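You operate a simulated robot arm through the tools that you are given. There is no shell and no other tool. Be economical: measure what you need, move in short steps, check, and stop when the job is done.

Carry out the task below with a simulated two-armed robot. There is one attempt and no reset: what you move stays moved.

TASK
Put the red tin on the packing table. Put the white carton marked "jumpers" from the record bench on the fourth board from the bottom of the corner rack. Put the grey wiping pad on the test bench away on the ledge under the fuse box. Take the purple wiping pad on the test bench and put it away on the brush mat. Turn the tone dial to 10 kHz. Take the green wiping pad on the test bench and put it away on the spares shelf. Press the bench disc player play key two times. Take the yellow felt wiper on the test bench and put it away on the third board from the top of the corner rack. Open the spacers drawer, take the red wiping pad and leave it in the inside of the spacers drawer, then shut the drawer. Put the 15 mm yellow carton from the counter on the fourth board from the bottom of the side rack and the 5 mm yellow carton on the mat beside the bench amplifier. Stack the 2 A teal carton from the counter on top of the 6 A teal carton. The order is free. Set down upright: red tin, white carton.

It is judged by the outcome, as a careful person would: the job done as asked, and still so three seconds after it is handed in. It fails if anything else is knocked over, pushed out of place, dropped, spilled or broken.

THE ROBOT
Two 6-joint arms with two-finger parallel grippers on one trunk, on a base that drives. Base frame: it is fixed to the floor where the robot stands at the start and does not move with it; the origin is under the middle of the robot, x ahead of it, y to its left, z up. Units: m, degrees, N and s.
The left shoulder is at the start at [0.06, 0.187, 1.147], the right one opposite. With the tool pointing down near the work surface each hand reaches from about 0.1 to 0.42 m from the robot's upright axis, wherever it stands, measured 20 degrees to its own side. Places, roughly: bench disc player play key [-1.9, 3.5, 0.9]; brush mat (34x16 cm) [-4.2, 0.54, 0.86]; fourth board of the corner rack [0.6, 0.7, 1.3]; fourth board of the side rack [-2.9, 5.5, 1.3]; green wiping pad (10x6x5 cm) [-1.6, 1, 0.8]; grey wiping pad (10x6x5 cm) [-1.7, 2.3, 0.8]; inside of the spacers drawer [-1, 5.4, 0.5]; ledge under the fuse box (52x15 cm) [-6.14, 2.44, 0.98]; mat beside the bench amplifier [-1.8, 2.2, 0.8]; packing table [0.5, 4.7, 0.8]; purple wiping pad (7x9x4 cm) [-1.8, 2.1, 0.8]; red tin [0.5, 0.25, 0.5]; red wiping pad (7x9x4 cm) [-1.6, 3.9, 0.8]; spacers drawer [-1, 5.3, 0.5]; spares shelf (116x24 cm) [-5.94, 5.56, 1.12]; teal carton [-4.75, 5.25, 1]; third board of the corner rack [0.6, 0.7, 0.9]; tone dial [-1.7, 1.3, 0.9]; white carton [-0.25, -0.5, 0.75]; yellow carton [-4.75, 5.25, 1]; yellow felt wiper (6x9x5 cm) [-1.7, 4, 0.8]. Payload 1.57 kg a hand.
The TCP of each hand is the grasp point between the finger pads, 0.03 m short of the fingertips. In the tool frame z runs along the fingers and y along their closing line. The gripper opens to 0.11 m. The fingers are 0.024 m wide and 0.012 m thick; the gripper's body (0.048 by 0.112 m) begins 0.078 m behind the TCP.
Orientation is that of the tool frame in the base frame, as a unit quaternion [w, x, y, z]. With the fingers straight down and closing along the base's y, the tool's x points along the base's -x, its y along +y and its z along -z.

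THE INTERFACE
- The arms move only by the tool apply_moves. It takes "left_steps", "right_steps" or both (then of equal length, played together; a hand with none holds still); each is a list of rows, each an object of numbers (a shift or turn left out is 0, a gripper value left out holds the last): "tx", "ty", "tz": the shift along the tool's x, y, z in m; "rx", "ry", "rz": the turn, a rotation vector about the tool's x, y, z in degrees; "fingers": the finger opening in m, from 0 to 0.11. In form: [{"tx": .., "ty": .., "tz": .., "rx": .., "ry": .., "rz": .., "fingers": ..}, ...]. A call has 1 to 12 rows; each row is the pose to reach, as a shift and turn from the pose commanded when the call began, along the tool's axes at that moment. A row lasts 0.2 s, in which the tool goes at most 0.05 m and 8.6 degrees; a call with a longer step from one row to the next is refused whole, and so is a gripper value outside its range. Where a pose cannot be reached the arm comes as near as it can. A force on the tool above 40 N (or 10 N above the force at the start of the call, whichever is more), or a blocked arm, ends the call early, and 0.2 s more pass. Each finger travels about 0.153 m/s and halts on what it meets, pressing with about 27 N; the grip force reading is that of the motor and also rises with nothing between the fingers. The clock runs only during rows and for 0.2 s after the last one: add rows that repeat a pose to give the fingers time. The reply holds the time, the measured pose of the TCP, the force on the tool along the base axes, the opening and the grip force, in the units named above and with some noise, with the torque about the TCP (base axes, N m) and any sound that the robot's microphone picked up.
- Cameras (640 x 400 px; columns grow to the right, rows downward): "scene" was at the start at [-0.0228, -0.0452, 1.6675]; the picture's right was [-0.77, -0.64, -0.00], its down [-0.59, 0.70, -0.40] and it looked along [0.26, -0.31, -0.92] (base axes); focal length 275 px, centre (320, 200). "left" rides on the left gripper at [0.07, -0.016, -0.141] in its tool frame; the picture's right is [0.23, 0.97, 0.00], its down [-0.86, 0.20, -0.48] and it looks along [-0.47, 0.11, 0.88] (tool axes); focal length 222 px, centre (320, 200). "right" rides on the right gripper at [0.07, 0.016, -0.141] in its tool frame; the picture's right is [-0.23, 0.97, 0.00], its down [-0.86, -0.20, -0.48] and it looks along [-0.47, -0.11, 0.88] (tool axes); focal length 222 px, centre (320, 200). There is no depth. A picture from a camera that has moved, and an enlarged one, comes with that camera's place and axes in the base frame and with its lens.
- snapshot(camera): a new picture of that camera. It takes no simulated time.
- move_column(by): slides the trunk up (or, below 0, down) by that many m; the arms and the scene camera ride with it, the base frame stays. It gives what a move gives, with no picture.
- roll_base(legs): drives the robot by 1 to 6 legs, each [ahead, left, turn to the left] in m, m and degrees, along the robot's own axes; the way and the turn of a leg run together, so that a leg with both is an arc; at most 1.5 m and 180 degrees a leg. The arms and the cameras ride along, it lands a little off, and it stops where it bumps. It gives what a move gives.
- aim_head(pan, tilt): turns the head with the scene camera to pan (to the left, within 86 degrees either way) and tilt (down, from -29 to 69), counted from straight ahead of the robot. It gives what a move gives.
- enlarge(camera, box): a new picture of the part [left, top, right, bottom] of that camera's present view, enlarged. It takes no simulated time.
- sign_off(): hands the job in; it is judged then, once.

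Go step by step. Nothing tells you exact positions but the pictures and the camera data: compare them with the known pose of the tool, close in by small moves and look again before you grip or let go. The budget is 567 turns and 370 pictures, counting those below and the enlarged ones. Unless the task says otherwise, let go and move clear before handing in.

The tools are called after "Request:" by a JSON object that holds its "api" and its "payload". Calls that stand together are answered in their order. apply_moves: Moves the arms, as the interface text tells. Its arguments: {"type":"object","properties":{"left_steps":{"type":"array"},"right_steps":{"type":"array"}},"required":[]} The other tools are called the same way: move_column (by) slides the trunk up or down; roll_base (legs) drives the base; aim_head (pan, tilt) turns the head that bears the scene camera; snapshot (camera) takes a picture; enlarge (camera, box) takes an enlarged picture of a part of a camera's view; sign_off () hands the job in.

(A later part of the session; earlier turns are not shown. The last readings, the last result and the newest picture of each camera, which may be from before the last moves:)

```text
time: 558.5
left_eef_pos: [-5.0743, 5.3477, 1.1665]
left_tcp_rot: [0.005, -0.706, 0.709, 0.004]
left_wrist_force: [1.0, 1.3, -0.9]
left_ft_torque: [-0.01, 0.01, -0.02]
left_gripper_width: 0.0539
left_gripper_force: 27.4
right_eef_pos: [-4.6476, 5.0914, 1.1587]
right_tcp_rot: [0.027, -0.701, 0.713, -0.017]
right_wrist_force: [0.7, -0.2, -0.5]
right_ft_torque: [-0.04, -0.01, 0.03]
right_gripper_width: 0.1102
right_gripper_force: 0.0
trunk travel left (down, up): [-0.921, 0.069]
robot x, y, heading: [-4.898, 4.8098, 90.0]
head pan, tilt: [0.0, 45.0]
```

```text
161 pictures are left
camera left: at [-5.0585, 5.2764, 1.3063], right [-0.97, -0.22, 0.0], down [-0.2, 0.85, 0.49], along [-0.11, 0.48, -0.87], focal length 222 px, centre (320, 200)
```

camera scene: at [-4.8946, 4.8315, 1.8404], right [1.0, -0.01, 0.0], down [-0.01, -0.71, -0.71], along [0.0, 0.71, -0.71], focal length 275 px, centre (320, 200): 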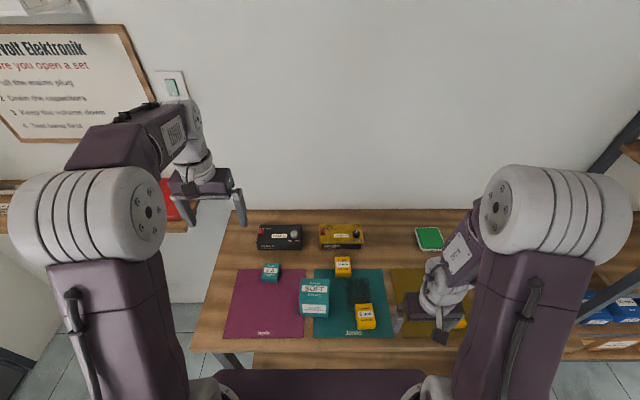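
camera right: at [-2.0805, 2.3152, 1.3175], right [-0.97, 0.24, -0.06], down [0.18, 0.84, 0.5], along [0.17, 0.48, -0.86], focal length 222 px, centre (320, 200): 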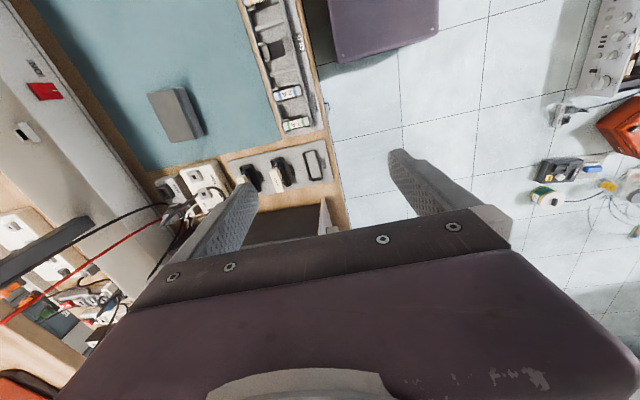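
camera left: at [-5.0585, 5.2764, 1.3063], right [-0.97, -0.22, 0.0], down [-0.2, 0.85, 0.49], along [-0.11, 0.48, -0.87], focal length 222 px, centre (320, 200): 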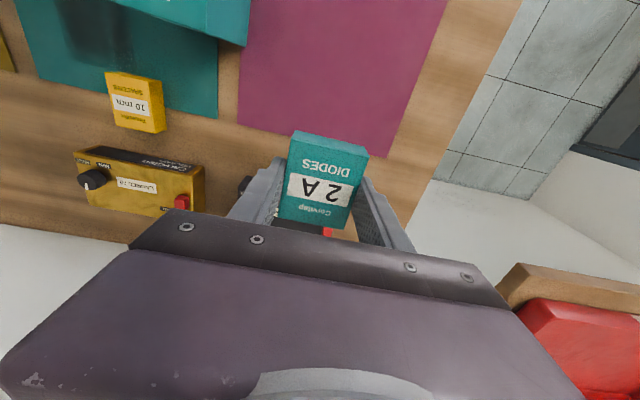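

2 A carton held. Shift right to bring it over the 6 A carton.

Request:
{"api": "roll_base", "payload": {"legs": [[-0.02, -0.6, 0]]}}

Request:
{"api": "snapshot", "payload": {"camera": "left"}}

Request:
{"api": "snapshot", "payload": {"camera": "scene"}}

```text
time: 561.9
left_eef_pos: [-4.4683, 5.324, 1.1645]
left_tcp_rot: [0.005, -0.703, 0.711, 0.002]
left_wrist_force: [0.2, -0.3, -0.7]
left_ft_torque: [0.01, 0.0, -0.01]
left_gripper_width: 0.0542
left_gripper_force: 26.7
right_eef_pos: [-4.0421, 5.0646, 1.158]
right_tcp_rot: [0.028, -0.699, 0.715, -0.018]
right_wrist_force: [-0.1, 0.1, -0.2]
right_ft_torque: [-0.02, 0.0, -0.01]
right_gripper_width: 0.1098
right_gripper_force: 0.0
trunk travel left (down, up): [-0.921, 0.069]
robot x, y, heading: [-4.2916, 4.7874, 89.3]
head pan, tilt: [0.0, 45.0]
```

```text
160 pictures are left
camera left: at [-4.4525, 5.252, 1.3057], right [-0.98, -0.22, 0.0], down [-0.19, 0.85, 0.49], along [-0.1, 0.48, -0.87], focal length 222 px, centre (320, 200)
```

left: 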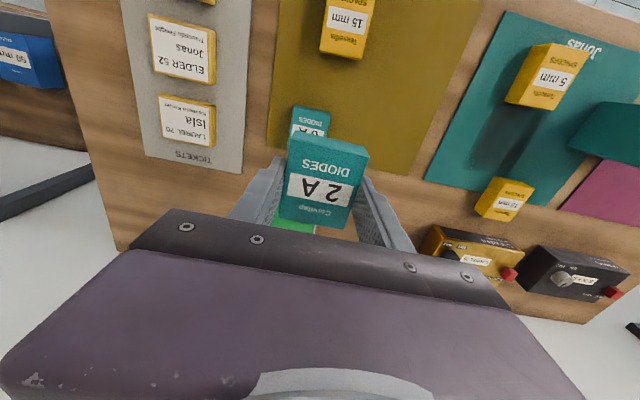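

```text
159 pictures are left
camera scene: at [-4.2954, 4.8104, 1.8404], right [1.0, -0.01, 0.0], down [-0.01, -0.71, -0.71], along [0.01, 0.71, -0.71], focal length 275 px, centre (320, 200)
```

scene: 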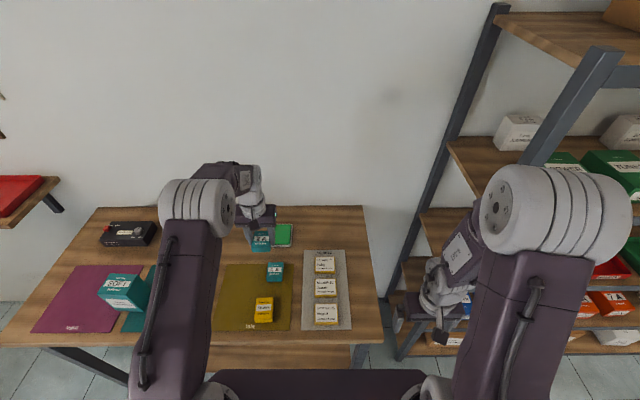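

6 A centre ≈(-4.443,5.317). Align and lower partway to check.

Request:
{"api": "apply_moves", "payload": {"left_steps": [{"tx": 0.003, "ty": -0.013, "tz": 0.02}, {"tx": 0.005, "ty": -0.025, "tz": 0.05}, {"tx": 0.005, "ty": -0.025, "tz": 0.08}, {"tx": 0.005, "ty": -0.025, "tz": 0.1}, {"tx": 0.005, "ty": -0.025, "tz": 0.1}]}}

Request:
{"api": "enlarge", "payload": {"camera": "left", "box": [220, 60, 440, 250]}}

Request:
{"api": "enlarge", "payload": {"camera": "scene", "box": [200, 190, 340, 330]}}

```text
time: 563.1
left_eef_pos: [-4.4401, 5.3196, 1.0666]
left_tcp_rot: [0.004, -0.704, 0.71, 0.004]
left_wrist_force: [0.2, -0.4, -1.0]
left_ft_torque: [0.03, -0.01, 0.04]
left_gripper_width: 0.0537
left_gripper_force: 27.2
right_eef_pos: [-4.0417, 5.0643, 1.1592]
right_tcp_rot: [0.028, -0.698, 0.715, -0.017]
right_wrist_force: [0.5, -0.9, -0.5]
right_ft_torque: [0.0, 0.04, 0.01]
right_gripper_width: 0.1103
right_gripper_force: 0.1
trunk travel left (down, up): [-0.921, 0.069]
robot x, y, heading: [-4.2921, 4.7879, 89.3]
head pan, tilt: [0.0, 45.0]
```

```text
2.11 times, centred on (330, 155) of left
camera zoom: at [-4.4251, 5.2474, 1.2065], right [-0.98, -0.22, 0.0], down [-0.19, 0.85, 0.49], along [-0.1, 0.48, -0.87], focal length 468 px, centre (299, 295)
```

zoom: 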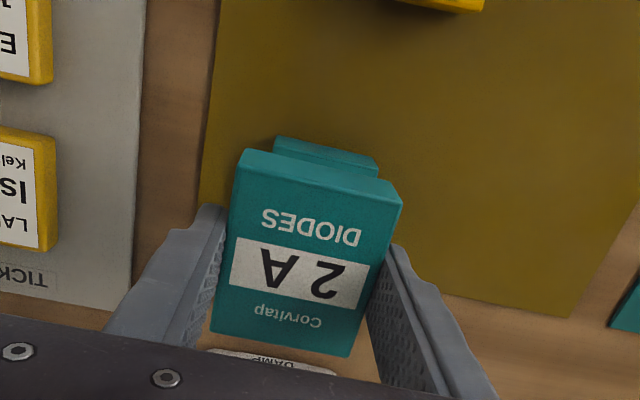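

```text
2.86 times, centred on (270, 260) of scene
camera zoom: at [-4.2933, 4.81, 1.8404], right [1.0, -0.01, 0.0], down [-0.01, -0.71, -0.71], along [0.01, 0.71, -0.71], focal length 784 px, centre (463, 29)
```

zoom: 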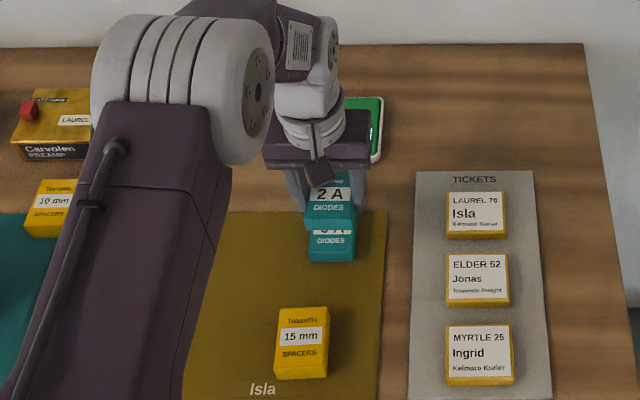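

Request:
{"api": "apply_moves", "payload": {"left_steps": [{"tx": -0.0095, "ty": 0.009, "tz": 0.0}, {"tx": -0.0095, "ty": 0.009, "tz": 0.025}, {"tx": -0.0095, "ty": 0.009, "tz": 0.035}, {"tx": -0.0095, "ty": 0.009, "tz": 0.04}, {"tx": -0.0095, "ty": 0.009, "tz": 0.045}, {"tx": -0.0095, "ty": 0.009, "tz": 0.05}, {"tx": -0.0095, "ty": 0.009, "tz": 0.055}, {"tx": -0.0095, "ty": 0.009, "tz": 0.06}, {"tx": -0.0095, "ty": 0.009, "tz": 0.065}, {"tx": -0.0095, "ty": 0.009, "tz": 0.07}]}}

Request:
{"api": "enlarge", "payload": {"camera": "scene", "box": [200, 190, 340, 330]}}

Request:
{"api": "enlarge", "payload": {"camera": "left", "box": [220, 60, 440, 250]}}

```text
time: 565.3
left_eef_pos: [-4.45, 5.3305, 0.9998]
left_tcp_rot: [0.007, -0.704, 0.71, 0.007]
left_wrist_force: [-2.0, 1.1, 21.1]
left_ft_torque: [-0.33, -0.05, -0.02]
left_gripper_width: 0.0537
left_gripper_force: 27.0
right_eef_pos: [-4.0414, 5.0603, 1.1606]
right_tcp_rot: [0.028, -0.698, 0.715, -0.016]
right_wrist_force: [-0.8, 0.5, 0.3]
right_ft_torque: [0.0, 0.0, 0.02]
right_gripper_width: 0.1101
right_gripper_force: 0.1
trunk travel left (down, up): [-0.921, 0.069]
robot x, y, heading: [-4.2954, 4.7861, 89.2]
head pan, tilt: [0.0, 45.0]
```

```text
2.86 times, centred on (270, 260) of scene
camera zoom: at [-4.2928, 4.8053, 1.8408], right [1.0, -0.01, 0.0], down [-0.01, -0.71, -0.71], along [0.01, 0.71, -0.71], focal length 784 px, centre (463, 29)
```

zoom: 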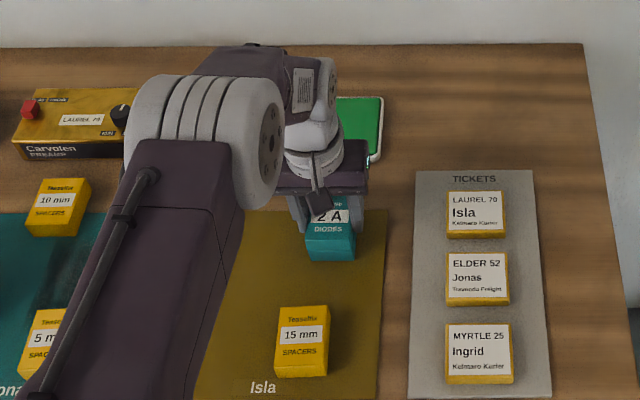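

```text
2.11 times, centred on (330, 155) of left
camera zoom: at [-4.4351, 5.257, 1.1383], right [-0.98, -0.22, 0.0], down [-0.19, 0.85, 0.5], along [-0.1, 0.48, -0.87], focal length 468 px, centre (299, 295)
```

zoom: 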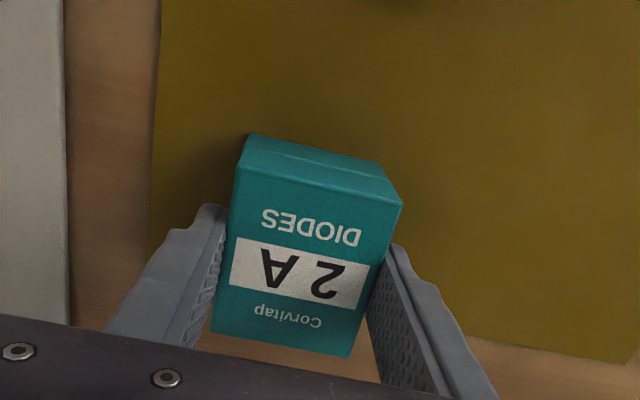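

2 A sits flush on 6 A. Release gently and rise.

Request:
{"api": "apply_moves", "payload": {"left_steps": [{"tz": -0.006}, {"tz": -0.006, "fingers": 0.06}, {"tz": -0.006, "fingers": 0.075}, {"tz": -0.006, "fingers": 0.09}, {"tz": -0.006, "fingers": 0.1}, {"tz": -0.04}, {"tz": -0.08}, {"tz": -0.12}, {"tz": -0.16}, {"tz": -0.2}, {"tz": -0.2}]}}

Request:
{"api": "enlarge", "payload": {"camera": "left", "box": [200, 50, 440, 250]}}

```text
time: 567.7
left_eef_pos: [-4.4502, 5.3295, 1.1963]
left_tcp_rot: [0.004, -0.704, 0.71, 0.005]
left_wrist_force: [0.4, 0.0, 0.3]
left_ft_torque: [-0.01, 0.02, -0.02]
left_gripper_width: 0.0999
left_gripper_force: 0.0
right_eef_pos: [-4.0417, 5.0625, 1.1591]
right_tcp_rot: [0.027, -0.699, 0.715, -0.018]
right_wrist_force: [-0.2, -0.5, 0.1]
right_ft_torque: [0.01, 0.02, 0.02]
right_gripper_width: 0.1098
right_gripper_force: 0.1
trunk travel left (down, up): [-0.921, 0.069]
robot x, y, heading: [-4.2915, 4.785, 89.3]
head pan, tilt: [0.0, 45.0]
```

```text
2.00 times, centred on (320, 150) of left
camera zoom: at [-4.4353, 5.257, 1.335], right [-0.98, -0.22, 0.0], down [-0.19, 0.85, 0.49], along [-0.1, 0.48, -0.87], focal length 444 px, centre (320, 300)
```

zoom: 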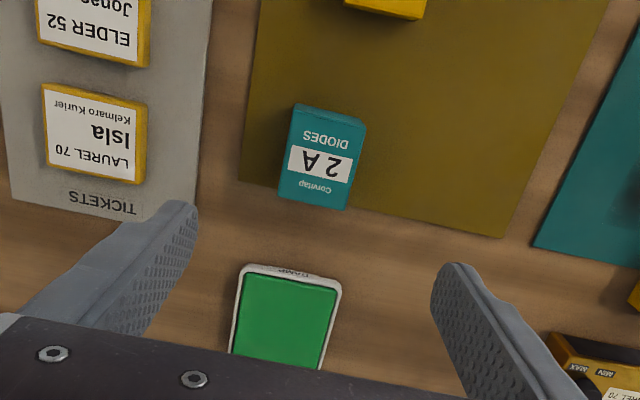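

Stack done. Now the 15 mm carton with the right hand, tilted. Reposition and tilt.

Request:
{"api": "roll_base", "payload": {"legs": [[-0.1, 0.38, 0.7]]}}

Request:
{"api": "apply_moves", "payload": {"right_steps": [{"ry": -8}, {"ry": -16}, {"ry": -24}, {"ry": -32}, {"ry": -40}, {"ry": -45}, {"ry": -45}]}}

Request:
{"api": "snapshot", "payload": {"camera": "right"}}

Request:
{"api": "snapshot", "payload": {"camera": "scene"}}

```text
time: 570.1
left_eef_pos: [-4.828, 5.2292, 1.1937]
left_tcp_rot: [0.003, -0.706, 0.708, 0.005]
left_wrist_force: [0.3, -0.7, -0.8]
left_ft_torque: [0.0, 0.0, -0.03]
left_gripper_width: 0.1002
left_gripper_force: 0.2
right_eef_pos: [-4.417, 4.9692, 1.1569]
right_tcp_rot: [0.026, -0.701, 0.712, -0.017]
right_wrist_force: [0.3, 0.5, 0.2]
right_ft_torque: [0.03, 0.0, 0.01]
right_gripper_width: 0.11
right_gripper_force: 0.2
trunk travel left (down, up): [-0.921, 0.069]
robot x, y, heading: [-4.6662, 4.6939, 89.9]
head pan, tilt: [0.0, 45.0]
```

```text
time: 571.7
left_eef_pos: [-4.8335, 5.2265, 1.1949]
left_tcp_rot: [0.006, -0.706, 0.708, 0.005]
left_wrist_force: [-0.6, -0.3, -0.4]
left_ft_torque: [0.02, -0.05, 0.0]
left_gripper_width: 0.1002
left_gripper_force: 0.1
right_eef_pos: [-4.289, 5.0012, 1.1312]
right_tcp_rot: [-0.295, 0.655, -0.648, -0.253]
right_wrist_force: [-0.7, 0.0, 0.0]
right_ft_torque: [-0.03, -0.07, -0.02]
right_gripper_width: 0.11
right_gripper_force: 0.1
right hand out of reach, approached as far as the arm can: row 1, 2, 3, 4, 5, 6, 7
trunk travel left (down, up): [-0.921, 0.069]
robot x, y, heading: [-4.666, 4.686, 90.0]
head pan, tilt: [0.0, 45.0]
```

```text
153 pictures are left
camera right: at [-4.3092, 4.8508, 1.1798], right [-0.98, 0.17, 0.1], down [0.15, 0.26, 0.96], along [0.14, 0.95, -0.28], focal length 222 px, centre (320, 200)
```

right: 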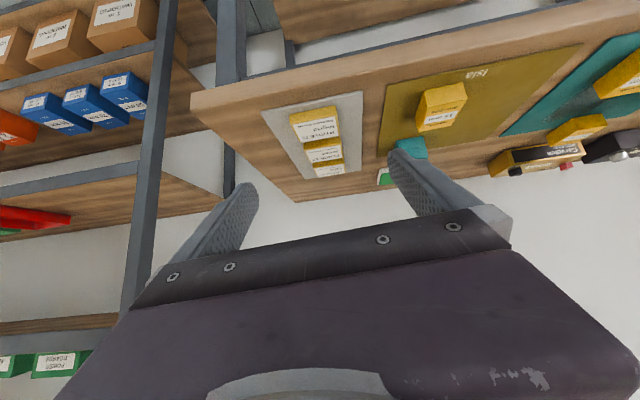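

```text
152 pictures are left
camera scene: at [-4.6735, 4.7091, 1.8404], right [1.0, 0.0, 0.0], down [0.0, -0.71, -0.71], along [0.0, 0.71, -0.71], focal length 275 px, centre (320, 200)
```

scene: 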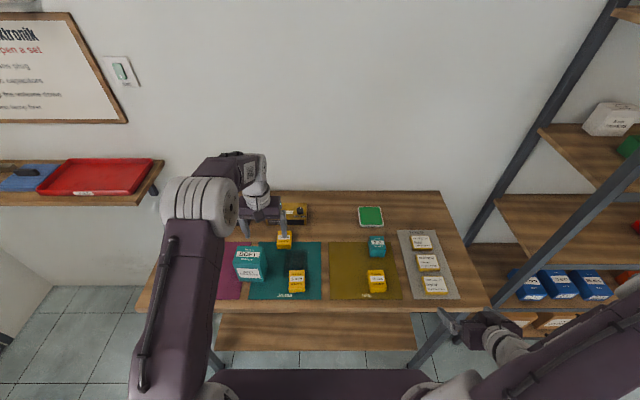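

Request:
{"api": "apply_moves", "payload": {"right_steps": [{"tx": -0.005, "ty": 0.037, "tz": 0.019}, {"tx": -0.01, "ty": 0.074, "tz": 0.039}, {"tx": -0.015, "ty": 0.111, "tz": 0.058}, {"tx": -0.02, "ty": 0.148, "tz": 0.078}, {"tx": -0.0245, "ty": 0.185, "tz": 0.097}, {"tx": -0.0245, "ty": 0.185, "tz": 0.097}]}}

Request:
{"api": "snapshot", "payload": {"camera": "right"}}

```text
time: 573.1
left_eef_pos: [-4.8296, 5.2297, 1.1944]
left_tcp_rot: [0.004, -0.706, 0.708, 0.004]
left_wrist_force: [0.1, 0.8, 0.0]
left_ft_torque: [-0.01, 0.02, 0.01]
left_gripper_width: 0.1001
left_gripper_force: 0.0
right_eef_pos: [-4.4653, 5.1308, 1.1554]
right_tcp_rot: [-0.294, 0.656, -0.65, -0.249]
right_wrist_force: [0.0, 0.8, 0.3]
right_ft_torque: [0.0, 0.04, -0.01]
right_gripper_width: 0.1101
right_gripper_force: 0.1
right hand out of reach, approached as far as the arm can: row 1, 2, 3, 4, 5, 6
trunk travel left (down, up): [-0.921, 0.069]
robot x, y, heading: [-4.6706, 4.6913, 89.9]
head pan, tilt: [0.0, 45.0]
```

```text
151 pictures are left
camera right: at [-4.4868, 4.9822, 1.2046], right [-0.98, 0.18, 0.1], down [0.15, 0.26, 0.95], along [0.14, 0.95, -0.28], focal length 222 px, centre (320, 200)
```

right: 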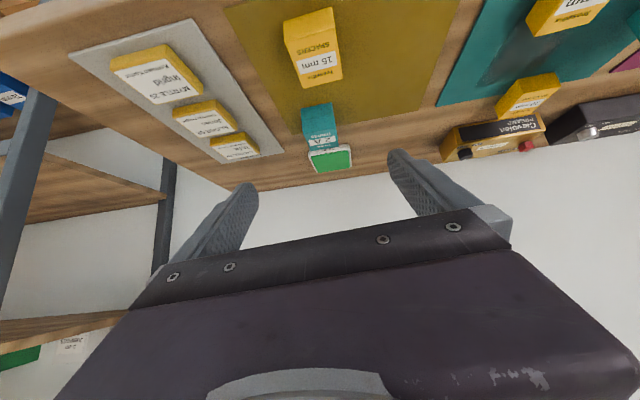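

Request:
{"api": "move_column", "payload": {"by": -0.12}}

Request:
{"api": "roll_base", "payload": {"legs": [[0.035, 0, 0]]}}

Request:
{"api": "snapshot", "payload": {"camera": "right"}}

```text
time: 574.3
left_eef_pos: [-4.8295, 5.228, 1.0944]
left_tcp_rot: [-0.006, 0.707, -0.707, -0.007]
left_wrist_force: [-0.3, -2.1, 3.0]
left_ft_torque: [0.07, 0.04, 0.06]
left_gripper_width: 0.0998
left_gripper_force: 0.1
right_eef_pos: [-4.4651, 5.1295, 1.049]
right_tcp_rot: [-0.294, 0.656, -0.649, -0.25]
right_wrist_force: [0.0, -0.7, -0.4]
right_ft_torque: [0.01, 0.0, 0.0]
right_gripper_width: 0.1098
right_gripper_force: 0.1
trunk travel left (down, up): [-0.816, 0.174]
robot x, y, heading: [-4.6648, 4.6929, 89.7]
head pan, tilt: [0.0, 45.0]
stopped: the force on the tool passed its limit (the readings are from after the stop); the commanded pose is now the measured one
```

```text
time: 575.4
left_eef_pos: [-4.8309, 5.2721, 1.0967]
left_tcp_rot: [0.007, -0.706, 0.708, 0.01]
left_wrist_force: [-0.3, -0.2, 0.3]
left_ft_torque: [0.0, 0.0, -0.01]
left_gripper_width: 0.1001
left_gripper_force: 0.1
right_eef_pos: [-4.4655, 5.1708, 1.0496]
right_tcp_rot: [-0.293, 0.656, -0.649, -0.249]
right_wrist_force: [-0.4, 1.5, -0.9]
right_ft_torque: [0.0, 0.01, 0.0]
right_gripper_width: 0.1102
right_gripper_force: 0.1
trunk travel left (down, up): [-0.816, 0.174]
robot x, y, heading: [-4.6674, 4.7285, 89.6]
head pan, tilt: [0.0, 45.0]
stopped in leg 1: the force on the tool passed its limit (the readings are from after the stop); the commanded pose is now the measured one
```

```text
150 pictures are left
camera right: at [-4.4863, 5.0216, 1.0977], right [-0.98, 0.18, 0.1], down [0.14, 0.26, 0.95], along [0.14, 0.95, -0.28], focal length 222 px, centre (320, 200)
```

right: 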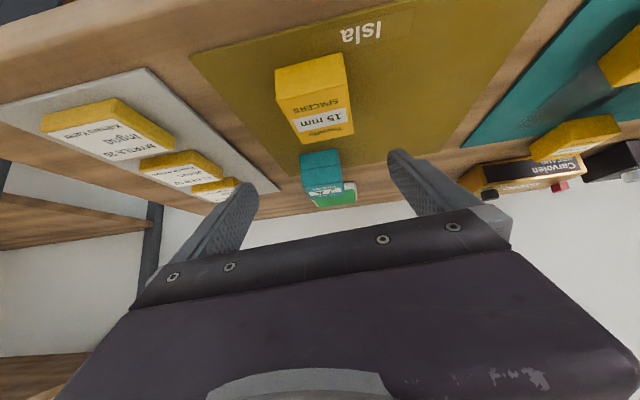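

The left hand touched the SOFT box. Raise it and check.

Request:
{"api": "apply_moves", "payload": {"left_steps": [{"tz": -0.03}, {"tz": -0.07}, {"tz": -0.11}, {"tz": -0.15}, {"tz": -0.15}]}}

Request:
{"api": "snapshot", "payload": {"camera": "scene"}}

Request:
{"api": "snapshot", "payload": {"camera": "left"}}

```text
time: 576.6
left_eef_pos: [-4.8279, 5.2652, 1.2479]
left_tcp_rot: [0.009, -0.707, 0.707, 0.011]
left_wrist_force: [0.2, 0.5, -1.1]
left_ft_torque: [0.0, 0.0, 0.0]
left_gripper_width: 0.1
left_gripper_force: 0.0
right_eef_pos: [-4.4654, 5.1693, 1.0496]
right_tcp_rot: [-0.296, 0.655, -0.65, -0.248]
right_wrist_force: [1.3, -0.7, -0.3]
right_ft_torque: [0.02, 0.0, 0.01]
right_gripper_width: 0.11
right_gripper_force: 0.0
trunk travel left (down, up): [-0.816, 0.174]
robot x, y, heading: [-4.6685, 4.7246, 89.6]
head pan, tilt: [0.0, 45.0]
```

```text
149 pictures are left
camera scene: at [-4.6686, 4.7495, 1.7345], right [1.0, 0.0, 0.0], down [0.0, -0.71, -0.71], along [0.0, 0.71, -0.71], focal length 275 px, centre (320, 200)
```

scene: 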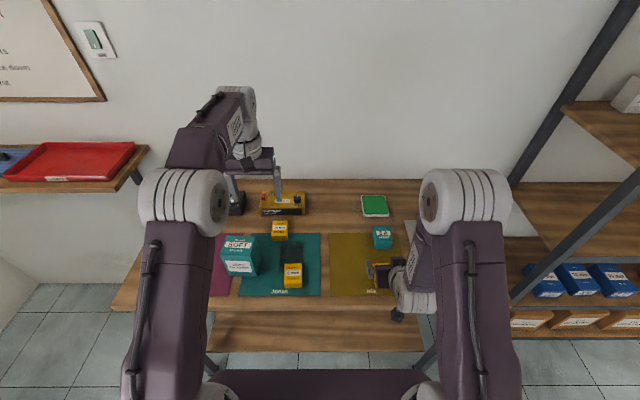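

```text
148 pictures are left
camera left: at [-4.8128, 5.1917, 1.3865], right [-0.97, -0.23, 0.0], down [-0.2, 0.84, 0.5], along [-0.11, 0.49, -0.86], focal length 222 px, centre (320, 200)
```

left: 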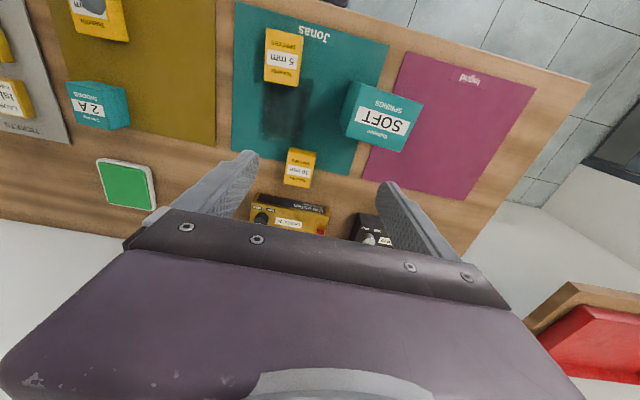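

The SOFT box is still in place and upright. Lower the right hand onto the 15 mm carton.

Request:
{"api": "move_column", "payload": {"by": -0.064}}

Request:
{"api": "snapshot", "payload": {"camera": "right"}}

```text
time: 577.6
left_eef_pos: [-4.8287, 5.2659, 1.1838]
left_tcp_rot: [0.009, -0.707, 0.707, 0.011]
left_wrist_force: [-0.1, 0.8, 0.3]
left_ft_torque: [-0.04, 0.01, 0.0]
left_gripper_width: 0.1004
left_gripper_force: 0.1
right_eef_pos: [-4.4649, 5.1692, 0.9853]
right_tcp_rot: [-0.294, 0.656, -0.649, -0.249]
right_wrist_force: [0.3, -0.1, 0.5]
right_ft_torque: [0.02, 0.03, -0.01]
right_gripper_width: 0.1098
right_gripper_force: 0.0
trunk travel left (down, up): [-0.752, 0.238]
robot x, y, heading: [-4.6705, 4.7309, 89.7]
head pan, tilt: [0.0, 45.0]
```

```text
147 pictures are left
camera right: at [-4.487, 5.0192, 1.0348], right [-0.98, 0.18, 0.1], down [0.14, 0.26, 0.95], along [0.14, 0.95, -0.28], focal length 222 px, centre (320, 200)
```

right: 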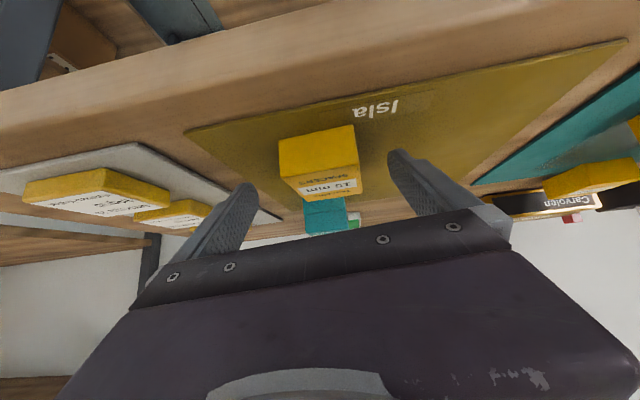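

Request:
{"api": "apply_moves", "payload": {"right_steps": [{"fingers": 0.08}, {"fingers": 0.05}, {"fingers": 0.03}, {"fingers": 0.03}, {"fingers": 0.03}]}}

Request:
{"api": "move_column", "payload": {"by": 0.15}}

Request:
{"api": "snapshot", "payload": {"camera": "right"}}

```text
time: 578.8
left_eef_pos: [-4.8298, 5.2665, 1.1838]
left_tcp_rot: [0.008, -0.707, 0.707, 0.011]
left_wrist_force: [0.4, -0.1, 0.1]
left_ft_torque: [-0.02, -0.01, 0.02]
left_gripper_width: 0.0999
left_gripper_force: 0.0
right_eef_pos: [-4.4665, 5.1676, 0.9859]
right_tcp_rot: [-0.294, 0.656, -0.649, -0.249]
right_wrist_force: [-0.3, 0.7, 2.1]
right_ft_torque: [0.11, 0.06, -0.05]
right_gripper_width: 0.0543
right_gripper_force: 27.3
trunk travel left (down, up): [-0.752, 0.238]
robot x, y, heading: [-4.6655, 4.7288, 89.6]
head pan, tilt: [0.0, 45.0]
```

```text
time: 580.6
left_eef_pos: [-4.8281, 5.2664, 1.333]
left_tcp_rot: [0.009, -0.706, 0.708, 0.012]
left_wrist_force: [-1.2, -0.8, -0.6]
left_ft_torque: [-0.03, 0.02, 0.04]
left_gripper_width: 0.0999
left_gripper_force: 0.0
right_eef_pos: [-4.4665, 5.1687, 1.1354]
right_tcp_rot: [-0.295, 0.656, -0.649, -0.249]
right_wrist_force: [1.0, -1.0, -0.9]
right_ft_torque: [0.0, -0.04, 0.0]
right_gripper_width: 0.0541
right_gripper_force: 27.1
trunk travel left (down, up): [-0.902, 0.088]
robot x, y, heading: [-4.6718, 4.7246, 89.9]
head pan, tilt: [0.0, 45.0]
```

```text
146 pictures are left
camera right: at [-4.487, 5.0195, 1.1846], right [-0.98, 0.18, 0.1], down [0.14, 0.26, 0.95], along [0.14, 0.95, -0.28], focal length 222 px, centre (320, 200)
```

right: 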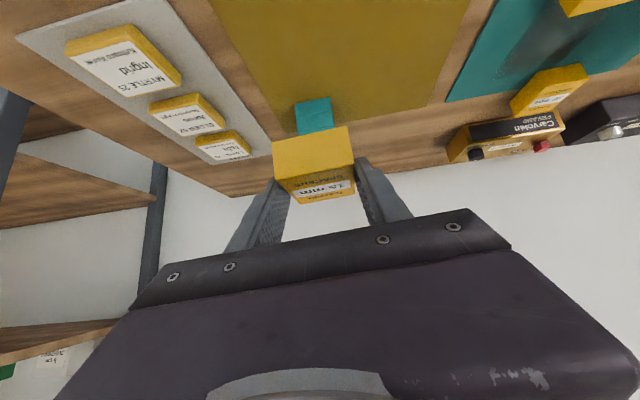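

15 mm held. Now pick the 5 mm carton (-4.753,5.19) with the left hand.

Request:
{"api": "apply_moves", "payload": {"left_steps": [{"tx": 0.02, "ty": -0.02, "tz": 0.03}, {"tx": 0.04, "ty": -0.04, "tz": 0.06}, {"tx": 0.06, "ty": -0.06, "tz": 0.1}, {"tx": 0.076, "ty": -0.075, "tz": 0.14}, {"tx": 0.076, "ty": -0.075, "tz": 0.18}, {"tx": 0.076, "ty": -0.075, "tz": 0.22}, {"tx": 0.076, "ty": -0.075, "tz": 0.24, "fingers": 0.09}, {"tx": 0.076, "ty": -0.075, "tz": 0.24, "fingers": 0.085}]}}

Request:
{"api": "snapshot", "payload": {"camera": "left"}}

```text
time: 582.4
left_eef_pos: [-4.7562, 5.1967, 1.0908]
left_tcp_rot: [0.009, -0.706, 0.708, 0.011]
left_wrist_force: [0.3, 0.0, -0.8]
left_ft_torque: [0.01, 0.0, -0.03]
left_gripper_width: 0.085
left_gripper_force: 0.0
right_eef_pos: [-4.4643, 5.1673, 1.1353]
right_tcp_rot: [-0.294, 0.656, -0.649, -0.249]
right_wrist_force: [-0.5, -0.3, -1.3]
right_ft_torque: [-0.01, 0.01, 0.0]
right_gripper_width: 0.0544
right_gripper_force: 27.1
trunk travel left (down, up): [-0.902, 0.088]
robot x, y, heading: [-4.6707, 4.7282, 89.7]
head pan, tilt: [0.0, 45.0]
```

```text
145 pictures are left
camera left: at [-4.7404, 5.1218, 1.2299], right [-0.97, -0.23, 0.0], down [-0.2, 0.84, 0.5], along [-0.11, 0.49, -0.86], focal length 222 px, centre (320, 200)
```

left: 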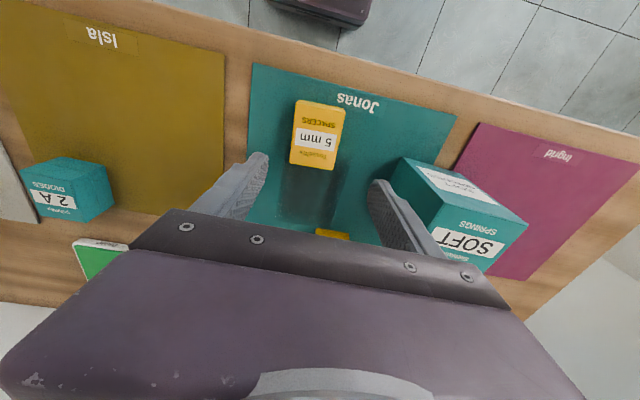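

Request:
{"api": "apply_moves", "payload": {"left_steps": [{"tx": 0.013, "ty": -0.008, "fingers": 0.075}, {"tx": 0.013, "ty": -0.008, "tz": 0.04, "fingers": 0.072}, {"tx": 0.013, "ty": -0.008, "tz": 0.08, "fingers": 0.072}, {"tx": 0.013, "ty": -0.008, "tz": 0.1}, {"tx": 0.013, "ty": -0.008, "tz": 0.11}, {"tx": 0.013, "ty": -0.008, "tz": 0.11, "fingers": 0.05}, {"tx": 0.013, "ty": -0.008, "tz": 0.11, "fingers": 0.03}, {"tx": 0.013, "ty": -0.008, "tz": 0.11, "fingers": 0.03}]}}

Request:
{"api": "snapshot", "payload": {"camera": "left"}}

```text
time: 584.2
left_eef_pos: [-4.7477, 5.1852, 0.9811]
left_tcp_rot: [-0.008, 0.707, -0.707, -0.012]
left_wrist_force: [-1.3, -0.2, 4.3]
left_ft_torque: [0.04, -0.07, 0.07]
left_gripper_width: 0.0546
left_gripper_force: 27.4
right_eef_pos: [-4.4649, 5.1698, 1.1364]
right_tcp_rot: [-0.295, 0.655, -0.649, -0.249]
right_wrist_force: [-0.7, -0.3, 0.0]
right_ft_torque: [0.0, -0.02, -0.02]
right_gripper_width: 0.0541
right_gripper_force: 26.7
trunk travel left (down, up): [-0.902, 0.088]
robot x, y, heading: [-4.6705, 4.7268, 89.8]
head pan, tilt: [0.0, 45.0]
```

```text
144 pictures are left
camera left: at [-4.7316, 5.1119, 1.1194], right [-0.97, -0.23, 0.0], down [-0.2, 0.84, 0.5], along [-0.11, 0.49, -0.86], focal length 222 px, centre (320, 200)
```

left: 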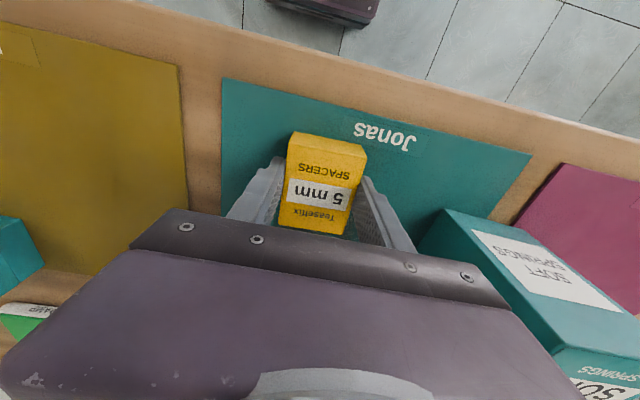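

Both cartons held. Lift, back away, and move to the side rack.

Request:
{"api": "apply_moves", "payload": {"left_steps": [{"tz": -0.03}, {"tz": -0.07}, {"tz": -0.11}, {"tz": -0.15}, {"tz": -0.19}, {"tz": -0.23}, {"tz": -0.23}]}}

Request:
{"api": "roll_base", "payload": {"legs": [[-0.2, 0, 0], [0, -1.45, 0]]}}

Request:
{"api": "aim_head", "payload": {"pan": -10, "tilt": 35}}

Request:
{"api": "snapshot", "payload": {"camera": "scene"}}

```text
time: 585.8
left_eef_pos: [-4.7454, 5.1787, 1.2111]
left_tcp_rot: [0.008, -0.706, 0.708, 0.011]
left_wrist_force: [-0.5, -0.2, -0.7]
left_ft_torque: [-0.03, -0.04, -0.01]
left_gripper_width: 0.0541
left_gripper_force: 27.1
right_eef_pos: [-4.4656, 5.1682, 1.1352]
right_tcp_rot: [-0.294, 0.656, -0.649, -0.249]
right_wrist_force: [0.2, 0.7, -1.1]
right_ft_torque: [-0.04, 0.01, 0.0]
right_gripper_width: 0.0539
right_gripper_force: 26.8
trunk travel left (down, up): [-0.902, 0.088]
robot x, y, heading: [-4.6686, 4.7266, 89.6]
head pan, tilt: [0.0, 45.0]
```

```text
time: 594.2
left_eef_pos: [-3.2804, 4.9637, 1.2108]
left_tcp_rot: [0.009, -0.703, 0.711, 0.011]
left_wrist_force: [0.1, 0.4, -0.5]
left_ft_torque: [0.01, 0.02, -0.02]
left_gripper_width: 0.0542
left_gripper_force: 27.1
right_eef_pos: [-2.9994, 4.9498, 1.1347]
right_tcp_rot: [-0.295, 0.653, -0.652, -0.247]
right_wrist_force: [-0.7, 0.5, -1.1]
right_ft_torque: [0.01, 0.0, 0.01]
right_gripper_width: 0.0544
right_gripper_force: 27.2
trunk travel left (down, up): [-0.902, 0.088]
robot x, y, heading: [-3.2064, 4.5066, 89.0]
head pan, tilt: [0.0, 45.0]
```

```text
time: 595.0
left_eef_pos: [-3.2796, 4.9642, 1.2104]
left_tcp_rot: [0.01, -0.703, 0.711, 0.011]
left_wrist_force: [0.2, 0.6, -0.5]
left_ft_torque: [0.03, 0.02, 0.02]
left_gripper_width: 0.0543
left_gripper_force: 27.5
right_eef_pos: [-2.9994, 4.9504, 1.1364]
right_tcp_rot: [0.296, -0.652, 0.653, 0.247]
right_wrist_force: [0.7, -1.4, -1.4]
right_ft_torque: [-0.04, 0.0, 0.01]
right_gripper_width: 0.0543
right_gripper_force: 27.4
trunk travel left (down, up): [-0.902, 0.088]
robot x, y, heading: [-3.2074, 4.5096, 89.2]
head pan, tilt: [-10.0, 35.0]
```

```text
143 pictures are left
camera scene: at [-3.1909, 4.5376, 1.8353], right [0.98, -0.19, 0.0], down [-0.11, -0.56, -0.82], along [0.15, 0.8, -0.57], focal length 275 px, centre (320, 200)
```

scene: 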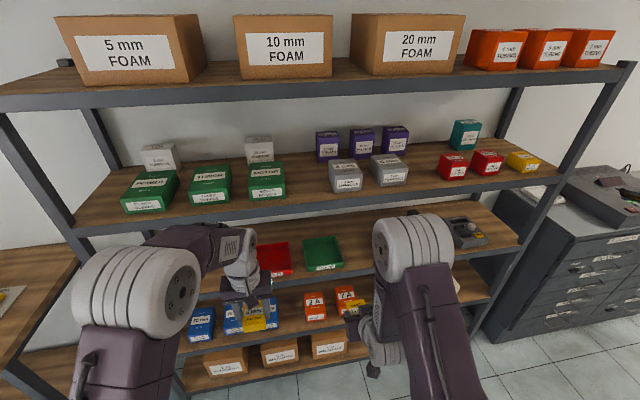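

Board 4 has a free spot between the green and grey cartons at x≈-3.083. Retract the left hand and raise the right.

Request:
{"api": "apply_moves", "payload": {"left_steps": [{"tx": 0.04}, {"tx": 0.08}, {"tx": 0.12}, {"tx": 0.16}, {"tx": 0.2}, {"tx": 0.24}, {"tx": 0.24}], "right_steps": [{"tx": -0.025, "ty": -0.002, "tz": -0.0245}, {"tx": -0.05, "ty": -0.004, "tz": -0.049}, {"tx": -0.075, "ty": -0.006, "tz": -0.0735}, {"tx": -0.1, "ty": -0.008, "tz": -0.098}, {"tx": -0.125, "ty": -0.01, "tz": -0.1225}, {"tx": -0.15, "ty": -0.012, "tz": -0.147}, {"tx": -0.15, "ty": -0.012, "tz": -0.147}]}}

Request:
{"api": "move_column", "payload": {"by": 0.085}}

Request:
{"api": "roll_base", "payload": {"legs": [[0, 0.08, 1]]}}

Request:
{"api": "snapshot", "payload": {"camera": "right"}}

Request:
{"api": "snapshot", "payload": {"camera": "scene"}}

```text
time: 596.6
left_eef_pos: [-3.2686, 4.7427, 1.2132]
left_tcp_rot: [0.007, -0.703, 0.711, 0.01]
left_wrist_force: [-0.1, -0.3, -0.4]
left_ft_torque: [-0.04, 0.01, -0.02]
left_gripper_width: 0.0542
left_gripper_force: 27.0
left hand out of reach, approached as far as the arm can: row 6, 7
right_eef_pos: [-2.9971, 4.9527, 1.3299]
right_tcp_rot: [0.298, -0.651, 0.654, 0.243]
right_wrist_force: [1.1, 0.3, 0.1]
right_ft_torque: [-0.01, -0.02, 0.01]
right_gripper_width: 0.0541
right_gripper_force: 26.9
right hand out of reach, approached as far as the arm can: row 1, 2, 3, 6
trunk travel left (down, up): [-0.902, 0.088]
robot x, y, heading: [-3.2028, 4.5089, 89.2]
head pan, tilt: [-10.0, 35.0]
```

```text
time: 597.8
left_eef_pos: [-3.2691, 4.741, 1.298]
left_tcp_rot: [0.007, -0.703, 0.711, 0.011]
left_wrist_force: [-0.3, 0.0, -0.3]
left_ft_torque: [0.05, 0.01, -0.03]
left_gripper_width: 0.0543
left_gripper_force: 27.0
right_eef_pos: [-2.9969, 4.9515, 1.415]
right_tcp_rot: [0.299, -0.651, 0.655, 0.242]
right_wrist_force: [-0.5, -0.6, -0.6]
right_ft_torque: [-0.02, 0.0, 0.01]
right_gripper_width: 0.0541
right_gripper_force: 27.1
trunk travel left (down, up): [-0.987, 0.003]
robot x, y, heading: [-3.2046, 4.5113, 89.2]
head pan, tilt: [-10.0, 35.0]
```

```text
time: 598.9
left_eef_pos: [-3.3426, 4.7402, 1.299]
left_tcp_rot: [-0.004, 0.709, -0.705, -0.015]
left_wrist_force: [0.8, -0.1, 0.1]
left_ft_torque: [0.0, 0.11, 0.03]
left_gripper_width: 0.054
left_gripper_force: 27.0
right_eef_pos: [-3.0741, 4.9561, 1.4134]
right_tcp_rot: [-0.293, 0.656, -0.649, -0.249]
right_wrist_force: [0.9, 0.1, -1.0]
right_ft_torque: [0.01, 0.03, 0.1]
right_gripper_width: 0.0539
right_gripper_force: 26.9
trunk travel left (down, up): [-0.987, 0.003]
robot x, y, heading: [-3.2875, 4.5094, 90.1]
head pan, tilt: [-10.0, 35.0]
```

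```text
142 pictures are left
camera right: at [-3.0949, 4.8071, 1.462], right [-0.98, 0.18, 0.1], down [0.14, 0.26, 0.95], along [0.14, 0.95, -0.28], focal length 222 px, centre (320, 200)
```

right: 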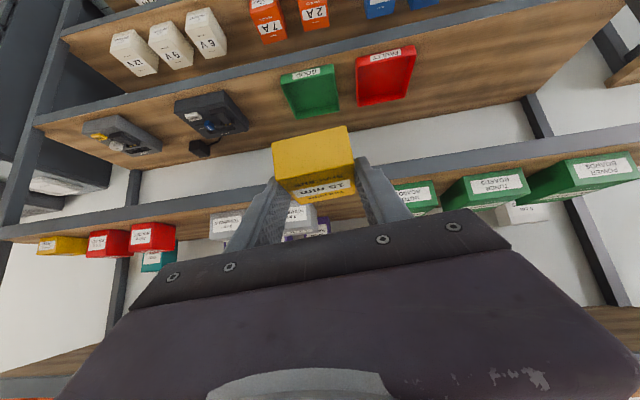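

```text
141 pictures are left
camera scene: at [-3.2543, 4.538, 1.9201], right [0.99, -0.17, -0.01], down [-0.11, -0.57, -0.82], along [0.13, 0.81, -0.57], focal length 275 px, centre (320, 200)
```

scene: 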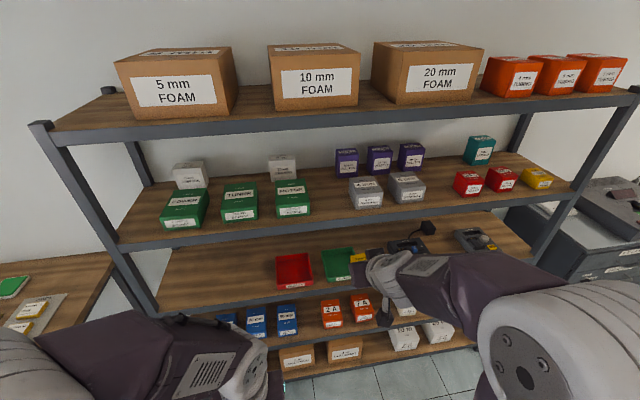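

Posture is good. Drive in.

Request:
{"api": "roll_base", "payload": {"legs": [[0.38, 0.009, 0]]}}

Request:
{"api": "snapshot", "payload": {"camera": "right"}}

Request:
{"api": "snapshot", "payload": {"camera": "scene"}}

```text
time: 601.3
left_eef_pos: [-3.3676, 5.1216, 1.2983]
left_tcp_rot: [-0.009, 0.711, -0.703, -0.011]
left_wrist_force: [-0.5, -0.6, -0.6]
left_ft_torque: [-0.02, -0.01, 0.02]
left_gripper_width: 0.0542
left_gripper_force: 27.5
right_eef_pos: [-3.1013, 5.339, 1.4163]
right_tcp_rot: [-0.297, 0.659, -0.646, -0.246]
right_wrist_force: [0.6, -0.5, -1.0]
right_ft_torque: [0.01, 0.0, 0.01]
right_gripper_width: 0.0541
right_gripper_force: 26.7
trunk travel left (down, up): [-0.987, 0.003]
robot x, y, heading: [-3.2958, 4.8953, 90.8]
head pan, tilt: [-10.0, 35.0]
```

```text
140 pictures are left
camera right: at [-3.1225, 5.1894, 1.4648], right [-0.98, 0.17, 0.09], down [0.13, 0.26, 0.96], along [0.14, 0.95, -0.28], focal length 222 px, centre (320, 200)
```

right: 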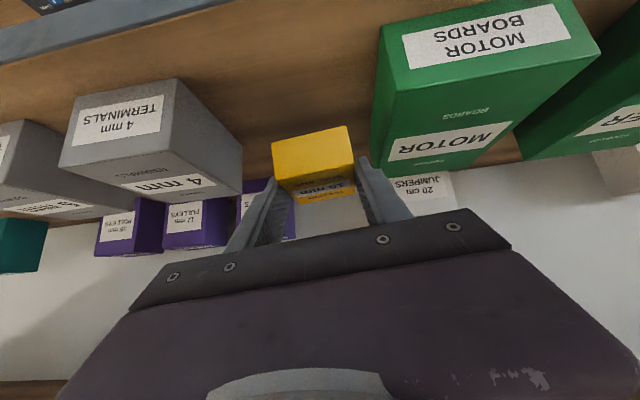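

```text
139 pictures are left
camera scene: at [-3.2853, 4.9182, 1.9204], right [0.99, -0.16, 0.0], down [-0.09, -0.56, -0.82], along [0.13, 0.81, -0.57], focal length 275 px, centre (320, 200)
```

scene: 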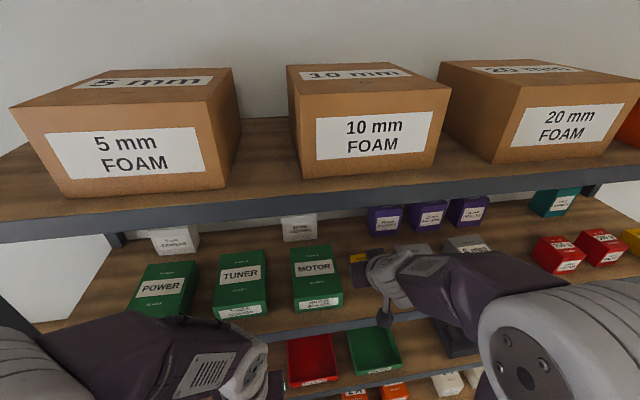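

Request:
{"api": "roll_base", "payload": {"legs": [[0, -0.02, -0.8]]}}

Request:
{"api": "apply_moves", "payload": {"right_steps": [{"tx": 0.0143, "tz": 0.014}, {"tx": 0.025, "tz": 0.0245}, {"tx": 0.0286, "tz": 0.028}, {"tx": 0.0321, "tz": 0.0314}, {"tx": 0.0357, "tz": 0.0349}]}}

Request:
{"api": "snapshot", "payload": {"camera": "right"}}

```text
time: 602.1
left_eef_pos: [-3.3498, 5.1257, 1.2975]
left_tcp_rot: [0.01, -0.707, 0.707, 0.01]
left_wrist_force: [-0.9, -0.3, -1.0]
left_ft_torque: [0.0, -0.02, -0.02]
left_gripper_width: 0.0539
left_gripper_force: 27.1
right_eef_pos: [-3.0808, 5.3386, 1.4147]
right_tcp_rot: [-0.299, 0.656, -0.649, -0.243]
right_wrist_force: [-0.1, 0.2, -1.0]
right_ft_torque: [-0.01, -0.04, -0.05]
right_gripper_width: 0.0542
right_gripper_force: 27.4
trunk travel left (down, up): [-0.987, 0.003]
robot x, y, heading: [-3.2824, 4.8968, 89.8]
head pan, tilt: [-10.0, 35.0]
```

```text
time: 603.3
left_eef_pos: [-3.3418, 5.1259, 1.2979]
left_tcp_rot: [0.007, -0.707, 0.708, 0.011]
left_wrist_force: [0.2, 0.5, -1.0]
left_ft_torque: [0.01, -0.01, 0.03]
left_gripper_width: 0.0541
left_gripper_force: 26.9
right_eef_pos: [-3.0701, 5.3402, 1.3653]
right_tcp_rot: [-0.297, 0.654, -0.652, -0.244]
right_wrist_force: [0.7, -0.1, -0.6]
right_ft_torque: [0.0, 0.0, 0.0]
right_gripper_width: 0.0541
right_gripper_force: 26.9
right hand out of reach, approached as far as the arm can: row 1
trunk travel left (down, up): [-0.987, 0.003]
robot x, y, heading: [-3.2788, 4.8968, 89.8]
head pan, tilt: [-10.0, 35.0]
```

```text
138 pictures are left
camera right: at [-3.0936, 5.1905, 1.4145], right [-0.98, 0.18, 0.09], down [0.14, 0.26, 0.96], along [0.15, 0.95, -0.28], focal length 222 px, centre (320, 200)
```

right: 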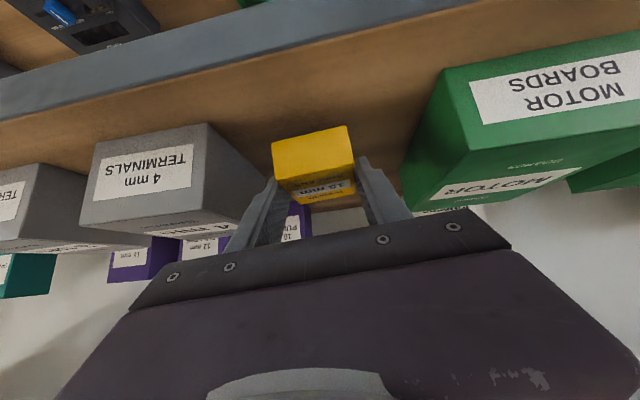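

Request:
{"api": "apply_moves", "payload": {"right_steps": [{"tx": 0.0107, "ty": 0.005, "tz": 0.0105}, {"tx": 0.0143, "ty": 0.005, "tz": 0.014}, {"tx": 0.0178, "ty": 0.005, "tz": 0.0175}, {"tx": 0.0214, "ty": 0.005, "tz": 0.021}, {"tx": 0.025, "ty": 0.005, "tz": 0.0245}, {"tx": 0.0286, "ty": 0.005, "tz": 0.028}, {"tx": 0.0321, "ty": 0.005, "tz": 0.0314}, {"tx": 0.0357, "ty": 0.005, "tz": 0.0349}, {"tx": 0.0393, "ty": 0.005, "tz": 0.0384}, {"tx": 0.043, "ty": 0.005, "tz": 0.042}]}}

Request:
{"api": "snapshot", "payload": {"camera": "right"}}

```text
time: 604.7
left_eef_pos: [-3.3444, 5.1229, 1.2994]
left_tcp_rot: [0.01, -0.707, 0.707, 0.012]
left_wrist_force: [0.9, 0.6, -1.0]
left_ft_torque: [-0.04, -0.02, 0.03]
left_gripper_width: 0.054
left_gripper_force: 27.1
right_eef_pos: [-3.0744, 5.343, 1.3321]
right_tcp_rot: [-0.303, 0.652, -0.649, -0.248]
right_wrist_force: [-0.6, 2.3, 11.9]
right_ft_torque: [-0.45, 0.23, 0.0]
right_gripper_width: 0.0546
right_gripper_force: 27.1
right hand out of reach, approached as far as the arm can: row 4, 5, 6
trunk travel left (down, up): [-0.987, 0.003]
robot x, y, heading: [-3.2779, 4.8977, 89.7]
head pan, tilt: [-10.0, 35.0]
stopped in row 6 (right hand): the force on the tool passed its limit (the readings are from after the stop); the commanded pose is now the measured one
```

```text
137 pictures are left
camera right: at [-3.0973, 5.1935, 1.3788], right [-0.98, 0.19, 0.09], down [0.14, 0.25, 0.96], along [0.15, 0.95, -0.27], focal length 222 px, centre (320, 200)
```

right: 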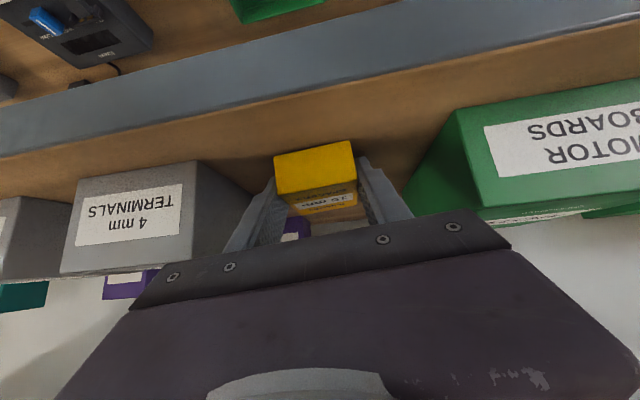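

Contact. Release and back out.

Request:
{"api": "apply_moves", "payload": {"right_steps": [{"tx": -0.002, "tz": -0.002}, {"tx": -0.002, "tz": -0.002, "fingers": 0.065}, {"tx": -0.002, "tz": -0.002, "fingers": 0.08}, {"tx": -0.002, "tz": -0.002, "fingers": 0.085}, {"tx": -0.002, "tz": -0.002, "fingers": 0.085}]}}

Request:
{"api": "roll_base", "payload": {"legs": [[-0.35, 0, 0]]}}

Request:
{"api": "enlarge", "payload": {"camera": "scene", "box": [200, 120, 480, 280]}}

```text
time: 605.9
left_eef_pos: [-3.3413, 5.1227, 1.2994]
left_tcp_rot: [0.008, -0.706, 0.708, 0.012]
left_wrist_force: [0.0, 0.0, -0.1]
left_ft_torque: [-0.01, 0.02, 0.01]
left_gripper_width: 0.0544
left_gripper_force: 27.1
right_eef_pos: [-3.0693, 5.3434, 1.3323]
right_tcp_rot: [-0.299, 0.653, -0.65, -0.248]
right_wrist_force: [11.2, -2.6, 14.6]
right_ft_torque: [0.15, 0.22, -0.15]
right_gripper_width: 0.0747
right_gripper_force: 0.1
trunk travel left (down, up): [-0.987, 0.003]
robot x, y, heading: [-3.2816, 4.8963, 89.8]
head pan, tilt: [-10.0, 35.0]
```

```text
time: 607.0
left_eef_pos: [-3.3442, 5.0767, 1.2953]
left_tcp_rot: [0.004, -0.707, 0.707, 0.008]
left_wrist_force: [0.3, 1.1, -0.3]
left_ft_torque: [-0.09, 0.01, -0.02]
left_gripper_width: 0.0541
left_gripper_force: 27.2
right_eef_pos: [-3.0742, 5.3034, 1.3324]
right_tcp_rot: [-0.305, 0.651, -0.649, -0.25]
right_wrist_force: [0.3, 0.8, -0.2]
right_ft_torque: [-0.02, -0.04, -0.01]
right_gripper_width: 0.0851
right_gripper_force: 0.2
trunk travel left (down, up): [-0.987, 0.003]
robot x, y, heading: [-3.2807, 4.8359, 90.0]
head pan, tilt: [-10.0, 35.0]
stopped in leg 1: the force on the tool passed its limit (the readings are from after the stop); the commanded pose is now the measured one
```

```text
2.29 times, centred on (340, 200) of scene
camera zoom: at [-3.2645, 4.8788, 1.92], right [0.98, -0.17, 0.0], down [-0.1, -0.57, -0.81], along [0.14, 0.8, -0.58], focal length 628 px, centre (274, 200)
```

zoom: 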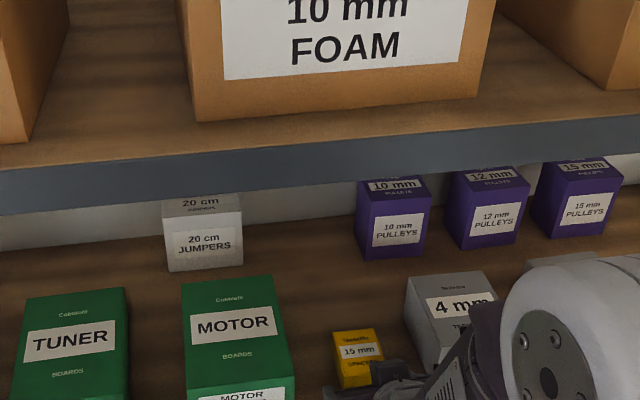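

Request:
{"api": "snapshot", "payload": {"camera": "right"}}

```text
135 pictures are left
camera right: at [-3.0971, 5.1524, 1.3794], right [-0.98, 0.18, 0.09], down [0.14, 0.24, 0.96], along [0.15, 0.95, -0.26], focal length 222 px, centre (320, 200)
```

right: 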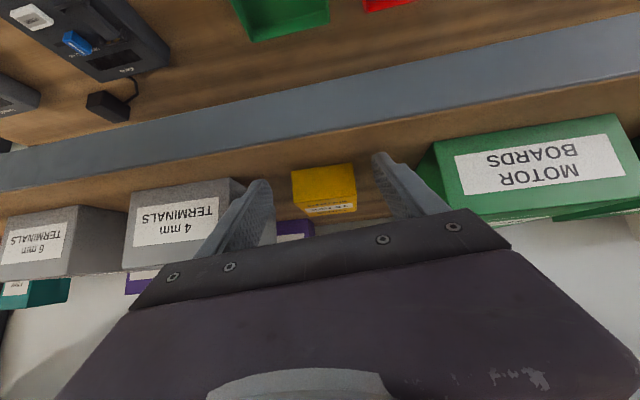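

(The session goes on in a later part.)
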